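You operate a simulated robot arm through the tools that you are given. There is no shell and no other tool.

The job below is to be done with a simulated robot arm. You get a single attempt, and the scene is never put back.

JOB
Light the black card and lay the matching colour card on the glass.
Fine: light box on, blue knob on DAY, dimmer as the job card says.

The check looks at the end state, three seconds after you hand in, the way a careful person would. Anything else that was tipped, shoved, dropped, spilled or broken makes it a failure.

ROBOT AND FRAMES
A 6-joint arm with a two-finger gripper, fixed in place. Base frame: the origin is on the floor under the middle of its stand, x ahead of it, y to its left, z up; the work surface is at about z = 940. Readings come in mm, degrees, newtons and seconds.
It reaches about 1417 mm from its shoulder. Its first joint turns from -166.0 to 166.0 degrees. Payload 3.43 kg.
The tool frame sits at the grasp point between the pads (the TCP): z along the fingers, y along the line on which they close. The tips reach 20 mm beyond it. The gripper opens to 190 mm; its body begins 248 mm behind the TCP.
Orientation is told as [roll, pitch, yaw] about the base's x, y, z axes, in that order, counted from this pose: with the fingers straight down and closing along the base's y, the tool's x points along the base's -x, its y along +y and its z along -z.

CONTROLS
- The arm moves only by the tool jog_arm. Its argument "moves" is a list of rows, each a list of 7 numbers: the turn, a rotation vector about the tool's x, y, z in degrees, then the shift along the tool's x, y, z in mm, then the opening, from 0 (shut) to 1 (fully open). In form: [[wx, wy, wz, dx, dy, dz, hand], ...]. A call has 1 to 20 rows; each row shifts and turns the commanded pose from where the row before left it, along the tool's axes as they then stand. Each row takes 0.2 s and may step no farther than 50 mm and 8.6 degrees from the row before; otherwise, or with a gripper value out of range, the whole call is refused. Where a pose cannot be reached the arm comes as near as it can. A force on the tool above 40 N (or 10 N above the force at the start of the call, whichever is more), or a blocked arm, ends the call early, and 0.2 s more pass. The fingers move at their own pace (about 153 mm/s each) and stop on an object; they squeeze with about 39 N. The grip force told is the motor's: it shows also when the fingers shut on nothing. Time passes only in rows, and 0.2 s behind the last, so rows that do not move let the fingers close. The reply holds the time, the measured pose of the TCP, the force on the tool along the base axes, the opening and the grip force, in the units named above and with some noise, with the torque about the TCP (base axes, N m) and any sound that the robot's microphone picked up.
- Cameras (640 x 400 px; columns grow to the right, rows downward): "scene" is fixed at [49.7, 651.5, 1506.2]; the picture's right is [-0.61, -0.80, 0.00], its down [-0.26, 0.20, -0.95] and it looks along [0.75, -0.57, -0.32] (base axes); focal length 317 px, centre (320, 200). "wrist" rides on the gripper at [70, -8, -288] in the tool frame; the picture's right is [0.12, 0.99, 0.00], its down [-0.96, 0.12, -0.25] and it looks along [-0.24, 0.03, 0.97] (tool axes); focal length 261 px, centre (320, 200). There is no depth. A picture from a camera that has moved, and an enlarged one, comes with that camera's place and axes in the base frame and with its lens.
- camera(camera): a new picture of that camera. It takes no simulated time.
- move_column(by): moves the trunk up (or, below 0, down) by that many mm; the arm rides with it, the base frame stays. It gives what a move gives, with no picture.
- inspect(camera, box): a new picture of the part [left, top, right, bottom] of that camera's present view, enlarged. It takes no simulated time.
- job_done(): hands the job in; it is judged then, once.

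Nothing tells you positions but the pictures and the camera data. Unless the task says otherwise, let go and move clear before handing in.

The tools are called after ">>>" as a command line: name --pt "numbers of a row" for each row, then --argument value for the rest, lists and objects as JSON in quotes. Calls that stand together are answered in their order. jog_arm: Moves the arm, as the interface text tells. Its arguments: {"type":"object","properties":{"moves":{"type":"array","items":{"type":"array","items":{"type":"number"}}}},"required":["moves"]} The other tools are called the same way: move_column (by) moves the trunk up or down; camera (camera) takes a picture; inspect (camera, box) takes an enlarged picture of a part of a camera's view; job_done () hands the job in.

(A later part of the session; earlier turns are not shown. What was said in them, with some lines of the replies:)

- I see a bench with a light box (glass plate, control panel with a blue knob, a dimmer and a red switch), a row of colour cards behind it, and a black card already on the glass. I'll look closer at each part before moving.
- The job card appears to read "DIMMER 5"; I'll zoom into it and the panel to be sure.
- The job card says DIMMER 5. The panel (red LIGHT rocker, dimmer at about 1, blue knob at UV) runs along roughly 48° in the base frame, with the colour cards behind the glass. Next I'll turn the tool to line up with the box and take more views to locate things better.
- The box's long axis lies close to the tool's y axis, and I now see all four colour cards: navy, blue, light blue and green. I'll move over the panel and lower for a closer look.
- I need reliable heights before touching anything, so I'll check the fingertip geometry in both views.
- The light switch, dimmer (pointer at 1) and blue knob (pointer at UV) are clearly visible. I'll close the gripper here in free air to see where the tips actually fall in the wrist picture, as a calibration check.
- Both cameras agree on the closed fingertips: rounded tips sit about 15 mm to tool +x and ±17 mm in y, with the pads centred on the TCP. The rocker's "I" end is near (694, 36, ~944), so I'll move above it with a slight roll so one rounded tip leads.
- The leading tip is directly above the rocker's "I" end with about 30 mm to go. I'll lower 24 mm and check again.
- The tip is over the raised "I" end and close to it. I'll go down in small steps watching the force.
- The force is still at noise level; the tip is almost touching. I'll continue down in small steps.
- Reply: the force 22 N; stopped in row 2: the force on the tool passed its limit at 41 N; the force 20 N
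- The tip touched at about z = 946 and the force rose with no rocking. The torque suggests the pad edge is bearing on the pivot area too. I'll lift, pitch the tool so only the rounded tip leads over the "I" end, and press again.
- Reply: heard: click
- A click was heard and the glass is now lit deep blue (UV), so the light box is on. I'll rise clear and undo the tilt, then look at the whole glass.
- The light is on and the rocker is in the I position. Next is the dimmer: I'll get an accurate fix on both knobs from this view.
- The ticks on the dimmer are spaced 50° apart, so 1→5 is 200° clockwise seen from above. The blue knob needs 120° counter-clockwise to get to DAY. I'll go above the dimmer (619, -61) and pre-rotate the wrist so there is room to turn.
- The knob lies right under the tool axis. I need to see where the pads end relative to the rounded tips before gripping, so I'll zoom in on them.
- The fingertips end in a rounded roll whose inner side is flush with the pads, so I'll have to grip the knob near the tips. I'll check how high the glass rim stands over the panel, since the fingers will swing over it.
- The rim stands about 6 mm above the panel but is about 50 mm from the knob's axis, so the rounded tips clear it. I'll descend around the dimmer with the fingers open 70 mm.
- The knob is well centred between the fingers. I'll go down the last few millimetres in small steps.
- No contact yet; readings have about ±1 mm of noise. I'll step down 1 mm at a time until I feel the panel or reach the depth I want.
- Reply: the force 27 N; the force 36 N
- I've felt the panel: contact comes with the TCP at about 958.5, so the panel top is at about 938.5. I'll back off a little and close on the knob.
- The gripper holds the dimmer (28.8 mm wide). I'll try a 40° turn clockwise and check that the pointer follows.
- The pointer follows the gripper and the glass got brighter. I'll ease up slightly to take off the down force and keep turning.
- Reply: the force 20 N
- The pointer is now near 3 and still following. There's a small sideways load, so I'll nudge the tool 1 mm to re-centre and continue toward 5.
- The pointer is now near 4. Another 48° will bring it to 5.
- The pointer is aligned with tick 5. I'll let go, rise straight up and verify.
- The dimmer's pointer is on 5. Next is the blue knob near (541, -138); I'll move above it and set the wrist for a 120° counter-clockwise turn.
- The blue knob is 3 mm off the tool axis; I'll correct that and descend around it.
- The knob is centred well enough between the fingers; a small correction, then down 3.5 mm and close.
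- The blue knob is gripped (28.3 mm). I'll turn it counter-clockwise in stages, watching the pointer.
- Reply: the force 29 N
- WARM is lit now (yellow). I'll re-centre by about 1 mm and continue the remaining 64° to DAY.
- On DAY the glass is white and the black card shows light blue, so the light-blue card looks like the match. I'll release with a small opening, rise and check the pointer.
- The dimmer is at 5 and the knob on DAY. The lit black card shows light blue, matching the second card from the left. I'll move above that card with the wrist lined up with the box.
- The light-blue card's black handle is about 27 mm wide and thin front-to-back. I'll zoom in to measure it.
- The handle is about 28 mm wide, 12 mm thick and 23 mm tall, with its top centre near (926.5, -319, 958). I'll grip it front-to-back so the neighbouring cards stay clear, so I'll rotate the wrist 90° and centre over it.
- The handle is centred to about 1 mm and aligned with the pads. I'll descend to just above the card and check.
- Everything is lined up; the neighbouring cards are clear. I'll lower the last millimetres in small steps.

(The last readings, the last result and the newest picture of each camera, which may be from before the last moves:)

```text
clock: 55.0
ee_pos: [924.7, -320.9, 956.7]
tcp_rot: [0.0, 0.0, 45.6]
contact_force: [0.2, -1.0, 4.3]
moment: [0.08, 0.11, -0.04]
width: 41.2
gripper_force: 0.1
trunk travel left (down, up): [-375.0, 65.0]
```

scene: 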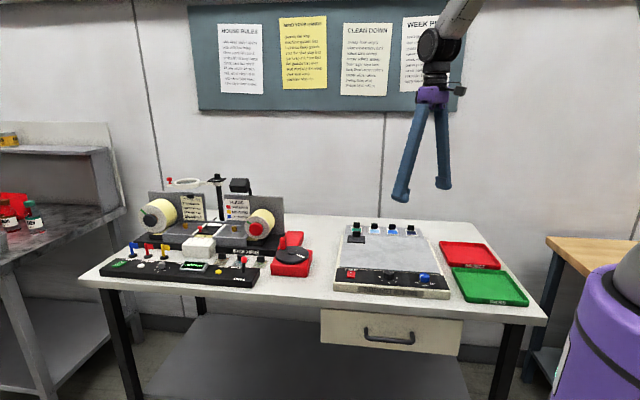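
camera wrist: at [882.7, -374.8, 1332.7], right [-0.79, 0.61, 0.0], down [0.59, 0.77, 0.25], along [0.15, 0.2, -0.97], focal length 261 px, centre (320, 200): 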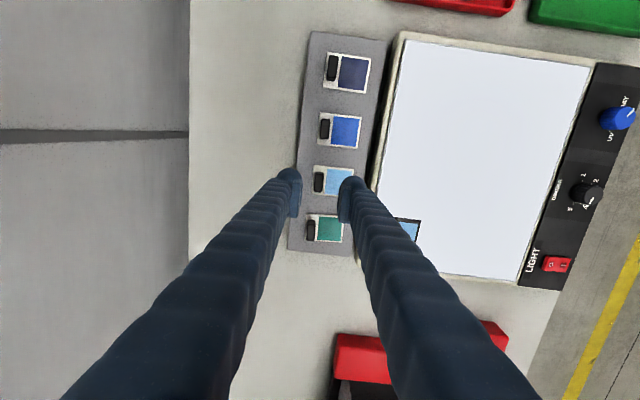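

Light contact with the card surface (4 N). I'll back off 1.5 mm and close on the handle.

>>> jog_arm --pt "0 0 0 0 0 -1.5 0.22" --pt "0 0 0 0 0 0 0.15" --pt "0 0 0 0 0 0 0.08" --pt "0 0 0 0 0 0 0.02" --pt "0 0 0 0 0 0 0.02" --pt "0 0 0 0 0 0 0.02"

>>> inspect --camera "wrist" --box '[270, 140, 370, 230]'

>>> inspect --camera "scene" --box '[350, 205, 410, 255]'

```text
clock: 56.4
ee_pos: [924.6, -321.5, 955.7]
tcp_rot: [0.1, -0.1, 45.6]
contact_force: [-0.1, -0.6, 0.0]
moment: [0.01, 0.02, -0.01]
width: 10.4
gripper_force: 39.0
trunk travel left (down, up): [-375.0, 65.0]
```

```text
4.44 times, centred on (320, 185) of wrist
camera zoom: at [881.8, -377.2, 1243.3], right [-0.79, 0.61, 0.0], down [0.59, 0.77, 0.25], along [0.15, 0.2, -0.97], focal length 1158 px, centre (320, 267)
```

zoom: 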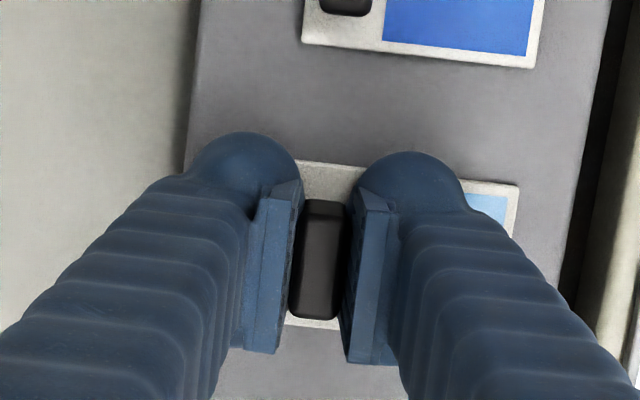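

```text
8.00 times, centred on (380, 230) of scene
camera zoom: at [49.7, 651.5, 1506.2], right [-0.61, -0.8, 0.0], down [-0.26, 0.2, -0.95], along [0.75, -0.57, -0.32], focal length 2536 px, centre (-160, -40)
```

zoom: 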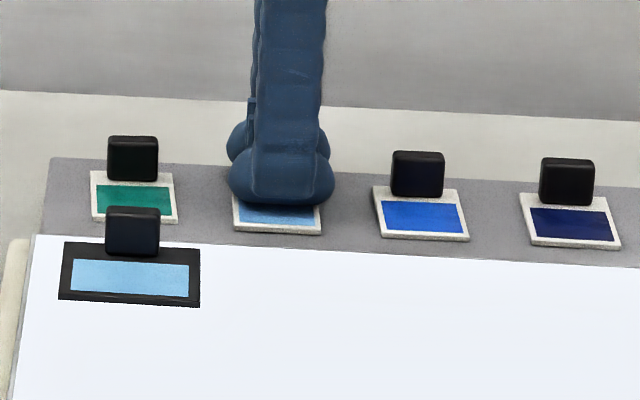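

The handle is gripped (10.4 mm, 39 N). I'll lift a little and check the card comes along level.

>>> jog_arm --pt "0 0 0 0 0 -5 0.02" --pt "0 0 0 0 0 -10 0.02" --pt "0 0 0 0 0 -15 0.02" --pt "0 0 0 0 0 0 0.02"

>>> inspect --camera "scene" --box '[350, 205, 410, 255]'

>>> inspect --camera "wrist" --box '[270, 140, 370, 230]'

```text
clock: 57.4
ee_pos: [924.4, -320.3, 985.7]
tcp_rot: [0.0, 0.1, 45.6]
contact_force: [-0.3, -0.7, 0.3]
moment: [-0.02, 0.02, -0.01]
width: 10.5
gripper_force: 39.2
trunk travel left (down, up): [-375.0, 65.0]
```

```text
8.00 times, centred on (380, 230) of scene
camera zoom: at [49.7, 651.5, 1506.2], right [-0.61, -0.8, 0.0], down [-0.26, 0.2, -0.95], along [0.75, -0.57, -0.32], focal length 2536 px, centre (-160, -40)
```

zoom: 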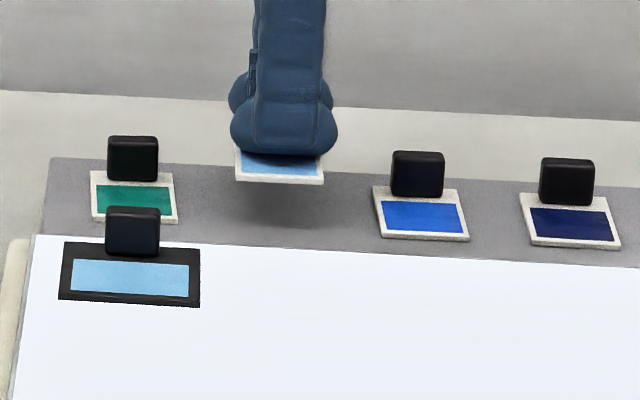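

```text
4.44 times, centred on (320, 185) of wrist
camera zoom: at [882.7, -377.5, 1272.0], right [-0.79, 0.61, 0.0], down [0.59, 0.77, 0.25], along [0.15, 0.2, -0.97], focal length 1158 px, centre (320, 267)
```

zoom: 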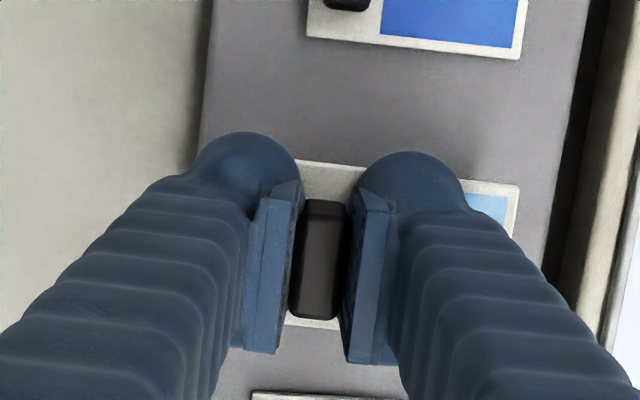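

The card is held level. I'll raise it and carry it over the middle of the glass, well away from the black card.

>>> jog_arm --pt "0 0 0 0 0 -12 0.02" --pt "0 0 0 0 0 -13 0.02" --pt "0 0 0 3.64 25 0 0.02" --pt "0 0 0 3.64 25 0 0.02" --pt "0 0 0 3.64 25 0 0.02" --pt "0 0 0 3.64 25 0 0.02" --pt "0 0 0 3.64 25 0 0.02" --pt "0 0 0 3.64 25 0 0.02" --pt "0 0 0 3.64 25 0 0.02" --pt "0 0 0 3.64 25 0 0.02" --pt "0 0 0 0 0 0 0.02"

>>> inspect --camera "scene" --box '[325, 210, 455, 300]'

>>> camera --camera "wrist"

```text
clock: 59.8
ee_pos: [762.6, -201.6, 1011.4]
tcp_rot: [0.0, 0.0, 45.7]
contact_force: [-1.0, -0.1, -0.9]
moment: [-0.01, 0.0, -0.02]
width: 10.3
gripper_force: 39.0
trunk travel left (down, up): [-375.0, 65.0]
```

```text
4.44 times, centred on (390, 255) of scene
camera zoom: at [49.7, 651.5, 1506.2], right [-0.61, -0.8, 0.0], down [-0.26, 0.2, -0.95], along [0.75, -0.57, -0.32], focal length 1409 px, centre (9, -44)
```

zoom: 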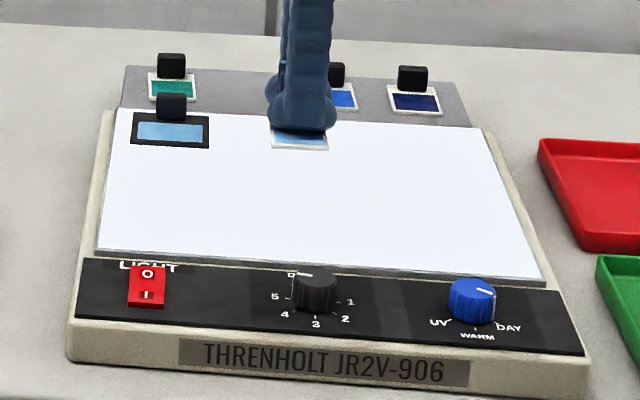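

```text
taken
camera wrist: at [720.3, -258.4, 1298.4], right [-0.79, 0.61, 0.0], down [0.59, 0.77, 0.25], along [0.15, 0.2, -0.97], focal length 261 px, centre (320, 200)
```

wrist: 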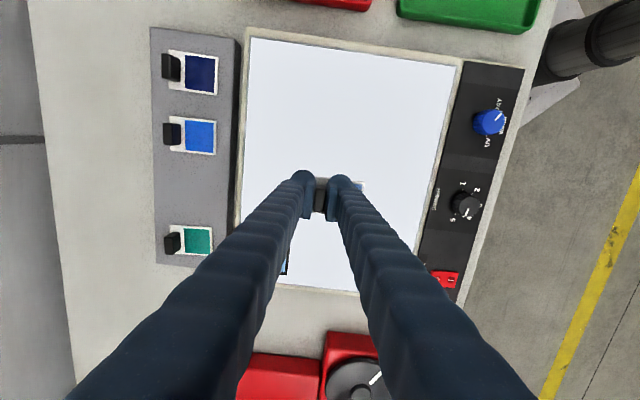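

The card is over the middle of the glass. I'll lower it to a few millimetres above the glass, then feel for contact.

>>> jog_arm --pt "0 0 0 0 0 15 0.02" --pt "0 0 0 0 0 15 0.02" --pt "0 0 0 0 0 6 0.02" --pt "0 0 0 0 0 0 0.02"

>>> inspect --camera "scene" --box '[360, 215, 420, 255]'

```text
clock: 60.8
ee_pos: [763.6, -201.3, 976.3]
tcp_rot: [-0.1, -0.1, 45.5]
contact_force: [0.1, 0.1, -0.2]
moment: [0.02, 0.0, -0.01]
width: 10.3
gripper_force: 39.3
trunk travel left (down, up): [-375.0, 65.0]
```

```text
10.00 times, centred on (390, 235) of scene
camera zoom: at [49.7, 651.5, 1506.2], right [-0.61, -0.8, 0.0], down [-0.26, 0.2, -0.95], along [0.75, -0.57, -0.32], focal length 3170 px, centre (-380, -150)
```

zoom: 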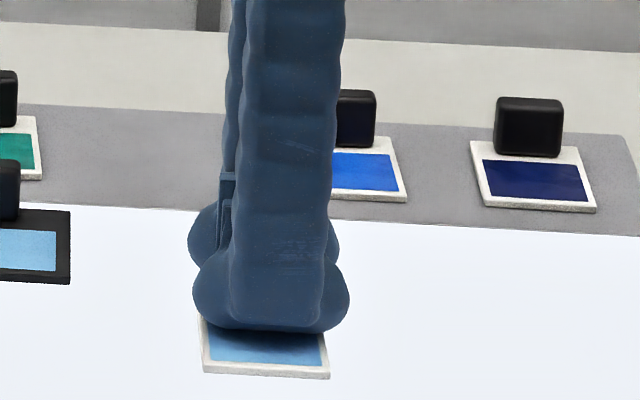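

>>> jog_arm --pt "0 0 0 0 0 2 0.02" --pt "0 0 0 0 0 1 0.02" --pt "0 0 0 0 0 0 0.02"

>>> jog_arm --pt "0 0 0 0 0 1 0.02" --pt "0 0 0 0 0 0 0.02"

>>> jog_arm --pt "0 0 0 0 0 1 0.02" --pt "0 0 0 0 0 0 0.02"

>>> inspect --camera "scene" --box '[360, 215, 420, 255]'

```text
clock: 61.6
ee_pos: [762.9, -200.7, 972.9]
tcp_rot: [0.1, 0.0, 45.6]
contact_force: [0.0, 0.1, -0.5]
moment: [0.03, -0.02, -0.01]
width: 10.4
gripper_force: 39.1
trunk travel left (down, up): [-375.0, 65.0]
```

```text
clock: 62.2
ee_pos: [762.8, -201.7, 971.6]
tcp_rot: [-0.1, 0.0, 45.6]
contact_force: [-0.1, 0.2, -0.1]
moment: [-0.02, 0.05, 0.02]
width: 10.2
gripper_force: 39.2
trunk travel left (down, up): [-375.0, 65.0]
```

```text
clock: 62.8
ee_pos: [763.8, -200.5, 970.9]
tcp_rot: [0.0, 0.0, 45.5]
contact_force: [-0.3, 0.7, -0.2]
moment: [0.03, 0.01, 0.01]
width: 10.2
gripper_force: 39.3
trunk travel left (down, up): [-375.0, 65.0]
```

```text
10.00 times, centred on (390, 235) of scene
camera zoom: at [49.7, 651.5, 1506.2], right [-0.61, -0.8, 0.0], down [-0.26, 0.2, -0.95], along [0.75, -0.57, -0.32], focal length 3170 px, centre (-380, -150)
```

zoom: 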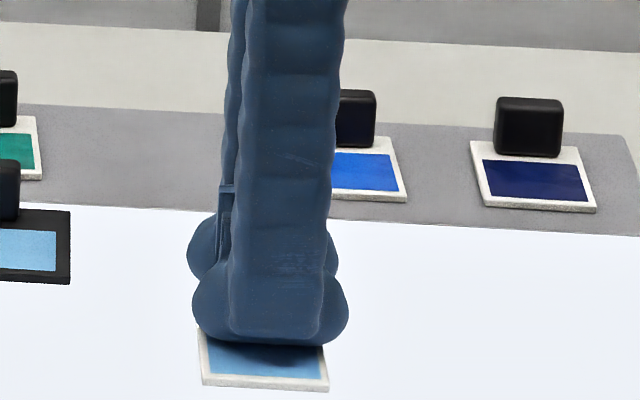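

No contact yet; I'll continue in 1 mm steps.

>>> jog_arm --pt "0 0 0 0 0 1 0.02" --pt "0 0 0 0 0 0 0.02"

>>> jog_arm --pt "0 0 0 0 0 1 0.02" --pt "0 0 0 0 0 0 0.02"

```text
clock: 63.4
ee_pos: [762.3, -200.5, 969.8]
tcp_rot: [0.0, 0.0, 45.7]
contact_force: [-1.2, -1.1, -0.7]
moment: [0.02, -0.04, -0.03]
width: 10.2
gripper_force: 38.9
trunk travel left (down, up): [-375.0, 65.0]
```

```text
clock: 64.0
ee_pos: [761.6, -200.4, 969.9]
tcp_rot: [0.0, 0.0, 45.6]
contact_force: [-0.2, 0.5, -0.7]
moment: [0.0, 0.04, -0.01]
width: 10.3
gripper_force: 39.2
trunk travel left (down, up): [-375.0, 65.0]
```

>>> jog_arm --pt "0 0 0 0 0 1 0.02" --pt "0 0 0 0 0 0 0.02"

>>> jog_arm --pt "0 0 0 0 0 0.7 0.02" --pt "0 0 0 0 0 0 0.02"

>>> inspect --camera "scene" --box '[360, 215, 420, 255]'

```text
clock: 64.6
ee_pos: [761.2, -202.4, 968.8]
tcp_rot: [0.1, 0.0, 45.6]
contact_force: [0.1, 0.1, 0.1]
moment: [0.01, 0.0, -0.03]
width: 10.7
gripper_force: 39.4
trunk travel left (down, up): [-375.0, 65.0]
```

```text
clock: 65.2
ee_pos: [761.8, -201.1, 967.2]
tcp_rot: [0.1, 0.0, 45.5]
contact_force: [0.0, 0.7, 0.3]
moment: [0.0, 0.01, 0.02]
width: 10.4
gripper_force: 38.7
trunk travel left (down, up): [-375.0, 65.0]
```

```text
10.00 times, centred on (390, 235) of scene
camera zoom: at [49.7, 651.5, 1506.2], right [-0.61, -0.8, 0.0], down [-0.26, 0.2, -0.95], along [0.75, -0.57, -0.32], focal length 3170 px, centre (-380, -150)
```

zoom: 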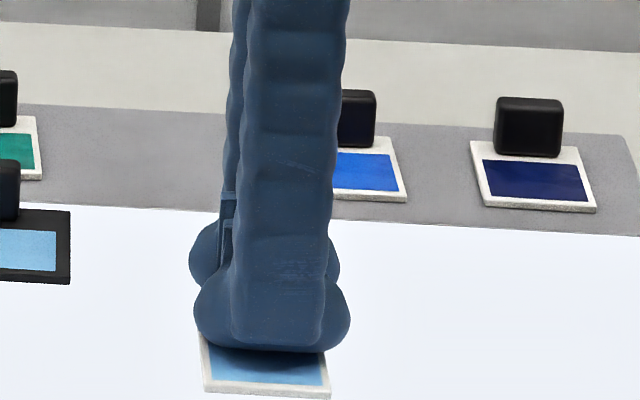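

>>> jog_arm --pt "0 0 0 0 0 0.8 0.02" --pt "0 0 0 0 0 0 0.02"

>>> jog_arm --pt "0 0 0 0 0 0.8 0.02" --pt "0 0 0 0 0 0 0.02"

>>> jog_arm --pt "0 0 0 0 0 0.8 0.02" --pt "0 0 0 0 0 0 0.02"

```text
clock: 65.8
ee_pos: [762.6, -201.9, 967.4]
tcp_rot: [0.0, 0.0, 45.6]
contact_force: [-0.6, 0.1, -0.2]
moment: [-0.01, -0.01, 0.02]
width: 10.4
gripper_force: 39.0
trunk travel left (down, up): [-375.0, 65.0]
```

```text
clock: 66.4
ee_pos: [762.9, -200.8, 966.5]
tcp_rot: [-0.1, 0.0, 45.5]
contact_force: [0.2, 0.9, 1.2]
moment: [0.01, 0.02, -0.01]
width: 10.4
gripper_force: 39.2
trunk travel left (down, up): [-375.0, 65.0]
```

```text
clock: 67.0
ee_pos: [763.2, -201.2, 965.6]
tcp_rot: [0.0, -0.1, 45.5]
contact_force: [2.3, -0.2, 11.8]
moment: [-0.02, -0.01, -0.02]
width: 10.2
gripper_force: 39.2
trunk travel left (down, up): [-375.0, 65.0]
```

The card is on the glass (12 N). I'll ease off slightly, open the fingers and rise straight up.

>>> jog_arm --pt "0 0 0 0 0 -0.5 0.02" --pt "0 0 0 0 0 0 0.08" --pt "0 0 0 0 0 0 0.14" --pt "0 0 0 0 0 0 0.2" --pt "0 0 0 0 0 0 0.2" --pt "0 0 0 0 0 -5 0.2" --pt "0 0 0 0 0 -15 0.2" --pt "0 0 0 0 0 -40 0.2" --pt "0 0 0 0 0 -45 0.2" --pt "0 0 0 0 0 0 0.2"

>>> inspect --camera "scene" --box '[325, 210, 455, 300]'

>>> camera --camera "wrist"

```text
clock: 69.2
ee_pos: [765.6, -199.1, 1071.0]
tcp_rot: [0.1, 0.0, 45.6]
contact_force: [0.0, -0.3, -1.4]
moment: [0.01, 0.0, 0.01]
width: 38.1
gripper_force: 0.0
trunk travel left (down, up): [-375.0, 65.0]
```

```text
4.44 times, centred on (390, 255) of scene
camera zoom: at [49.7, 651.5, 1506.2], right [-0.61, -0.8, 0.0], down [-0.26, 0.2, -0.95], along [0.75, -0.57, -0.32], focal length 1409 px, centre (9, -44)
```

zoom: 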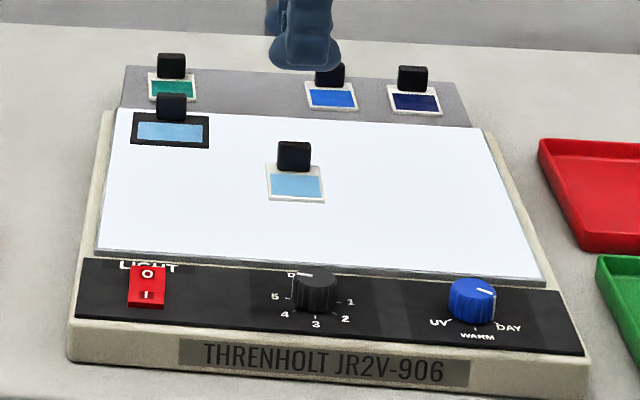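

```text
taken
camera wrist: at [722.0, -256.3, 1357.7], right [-0.79, 0.61, 0.0], down [0.59, 0.77, 0.25], along [0.15, 0.2, -0.97], focal length 261 px, centre (320, 200)
```

wrist: 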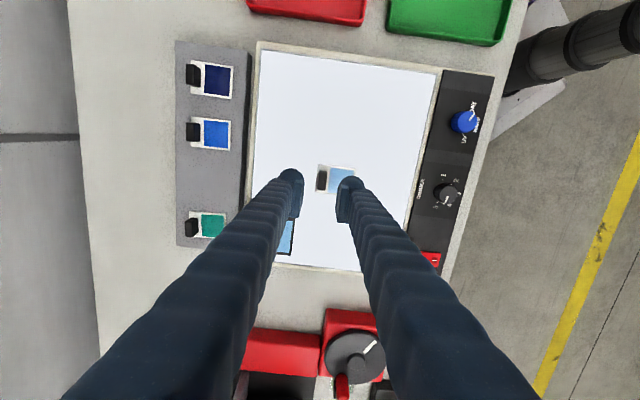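

The light-blue card lies flat on the glass. I'll check closely that the colours match and the controls are right, then move the arm clear.

>>> inspect --camera "scene" --box '[345, 222, 405, 256]'

>>> inspect --camera "scene" --box '[345, 258, 440, 295]'

>>> jog_arm --pt "0 0 0 0 0 -45 0.2" --pt "0 0 0 0 0 -45 0.2" --pt "0 0 0 0 0 -45 0.2" --pt "0 0 0 30 30 0 0.2" --pt "0 0 0 30 30 0 0.2" --pt "0 0 0 30 30 0 0.2" --pt "0 0 0 0 0 0 0.2"

>>> camera --camera "scene"

>>> camera --camera "wrist"

```text
10.67 times, centred on (375, 239) of scene
camera zoom: at [49.7, 651.5, 1506.2], right [-0.61, -0.8, 0.0], down [-0.26, 0.2, -0.95], along [0.75, -0.57, -0.32], focal length 3381 px, centre (-267, -216)
```

zoom: 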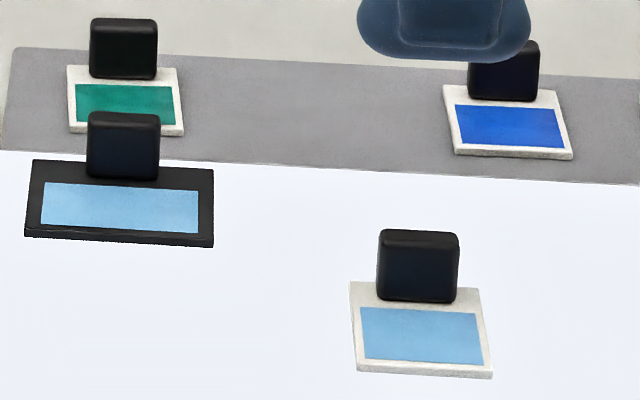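

```text
6.74 times, centred on (392, 276) of scene
camera zoom: at [49.7, 651.5, 1506.2], right [-0.61, -0.8, 0.0], down [-0.26, 0.2, -0.95], along [0.75, -0.57, -0.32], focal length 2135 px, centre (-168, -315)
```

zoom: 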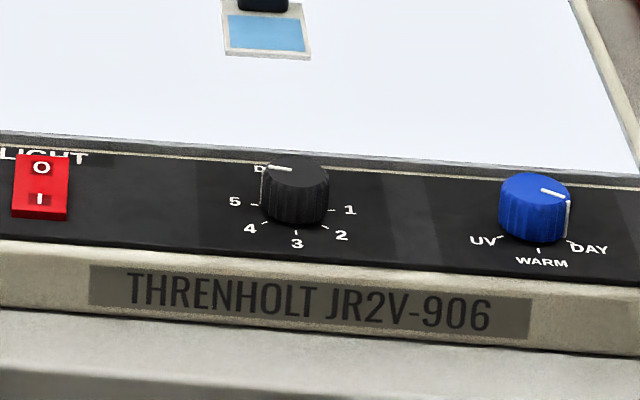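

```text
clock: 70.8
ee_pos: [637.2, -203.2, 1204.7]
tcp_rot: [0.0, 0.0, 45.6]
contact_force: [0.8, -1.2, -0.3]
moment: [0.03, 0.1, 0.01]
width: 38.0
gripper_force: 0.1
trunk travel left (down, up): [-375.0, 65.0]
```

```text
taken
```

scene: 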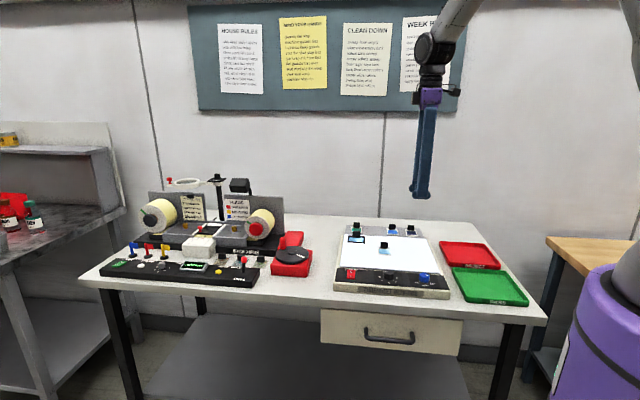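

```text
taken
camera wrist: at [594.2, -259.2, 1491.7], right [-0.79, 0.61, 0.0], down [0.59, 0.77, 0.25], along [0.15, 0.2, -0.97], focal length 261 px, centre (320, 200)
```

wrist: 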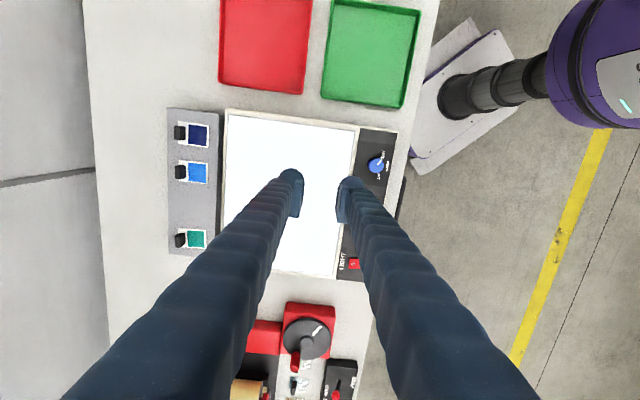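

The light box is on, the blue knob is on DAY and the dimmer is on 5 as the job card says. The black card shows light blue, and the matching light-blue card lies flat on the glass beside it. The arm is clear and nothing else was disturbed, so I'm handing in.

>>> job_done

```text
The job is handed in.
```

The job is done and handed in; I haven't seen the check's result.

- **Light box:** it is on, with the rocker on I.
- **Blue knob:** it is on DAY.
- **Dimmer:** it is on 5, as the job card says.
- **Cards:** lit on DAY, the black card showed light blue. I laid the light-blue card flat near the middle of the glass, clear of the black card.

The first press on the rocker met resistance and stopped at the 41 N limit. The click came as I lifted off, and the light came on. While setting the dimmer, I also touched the panel with a fingertip at up to 35 N to find its height. I saw no damage from either. The last pictures show nothing else moved or tipped, and the arm is clear of the bench.
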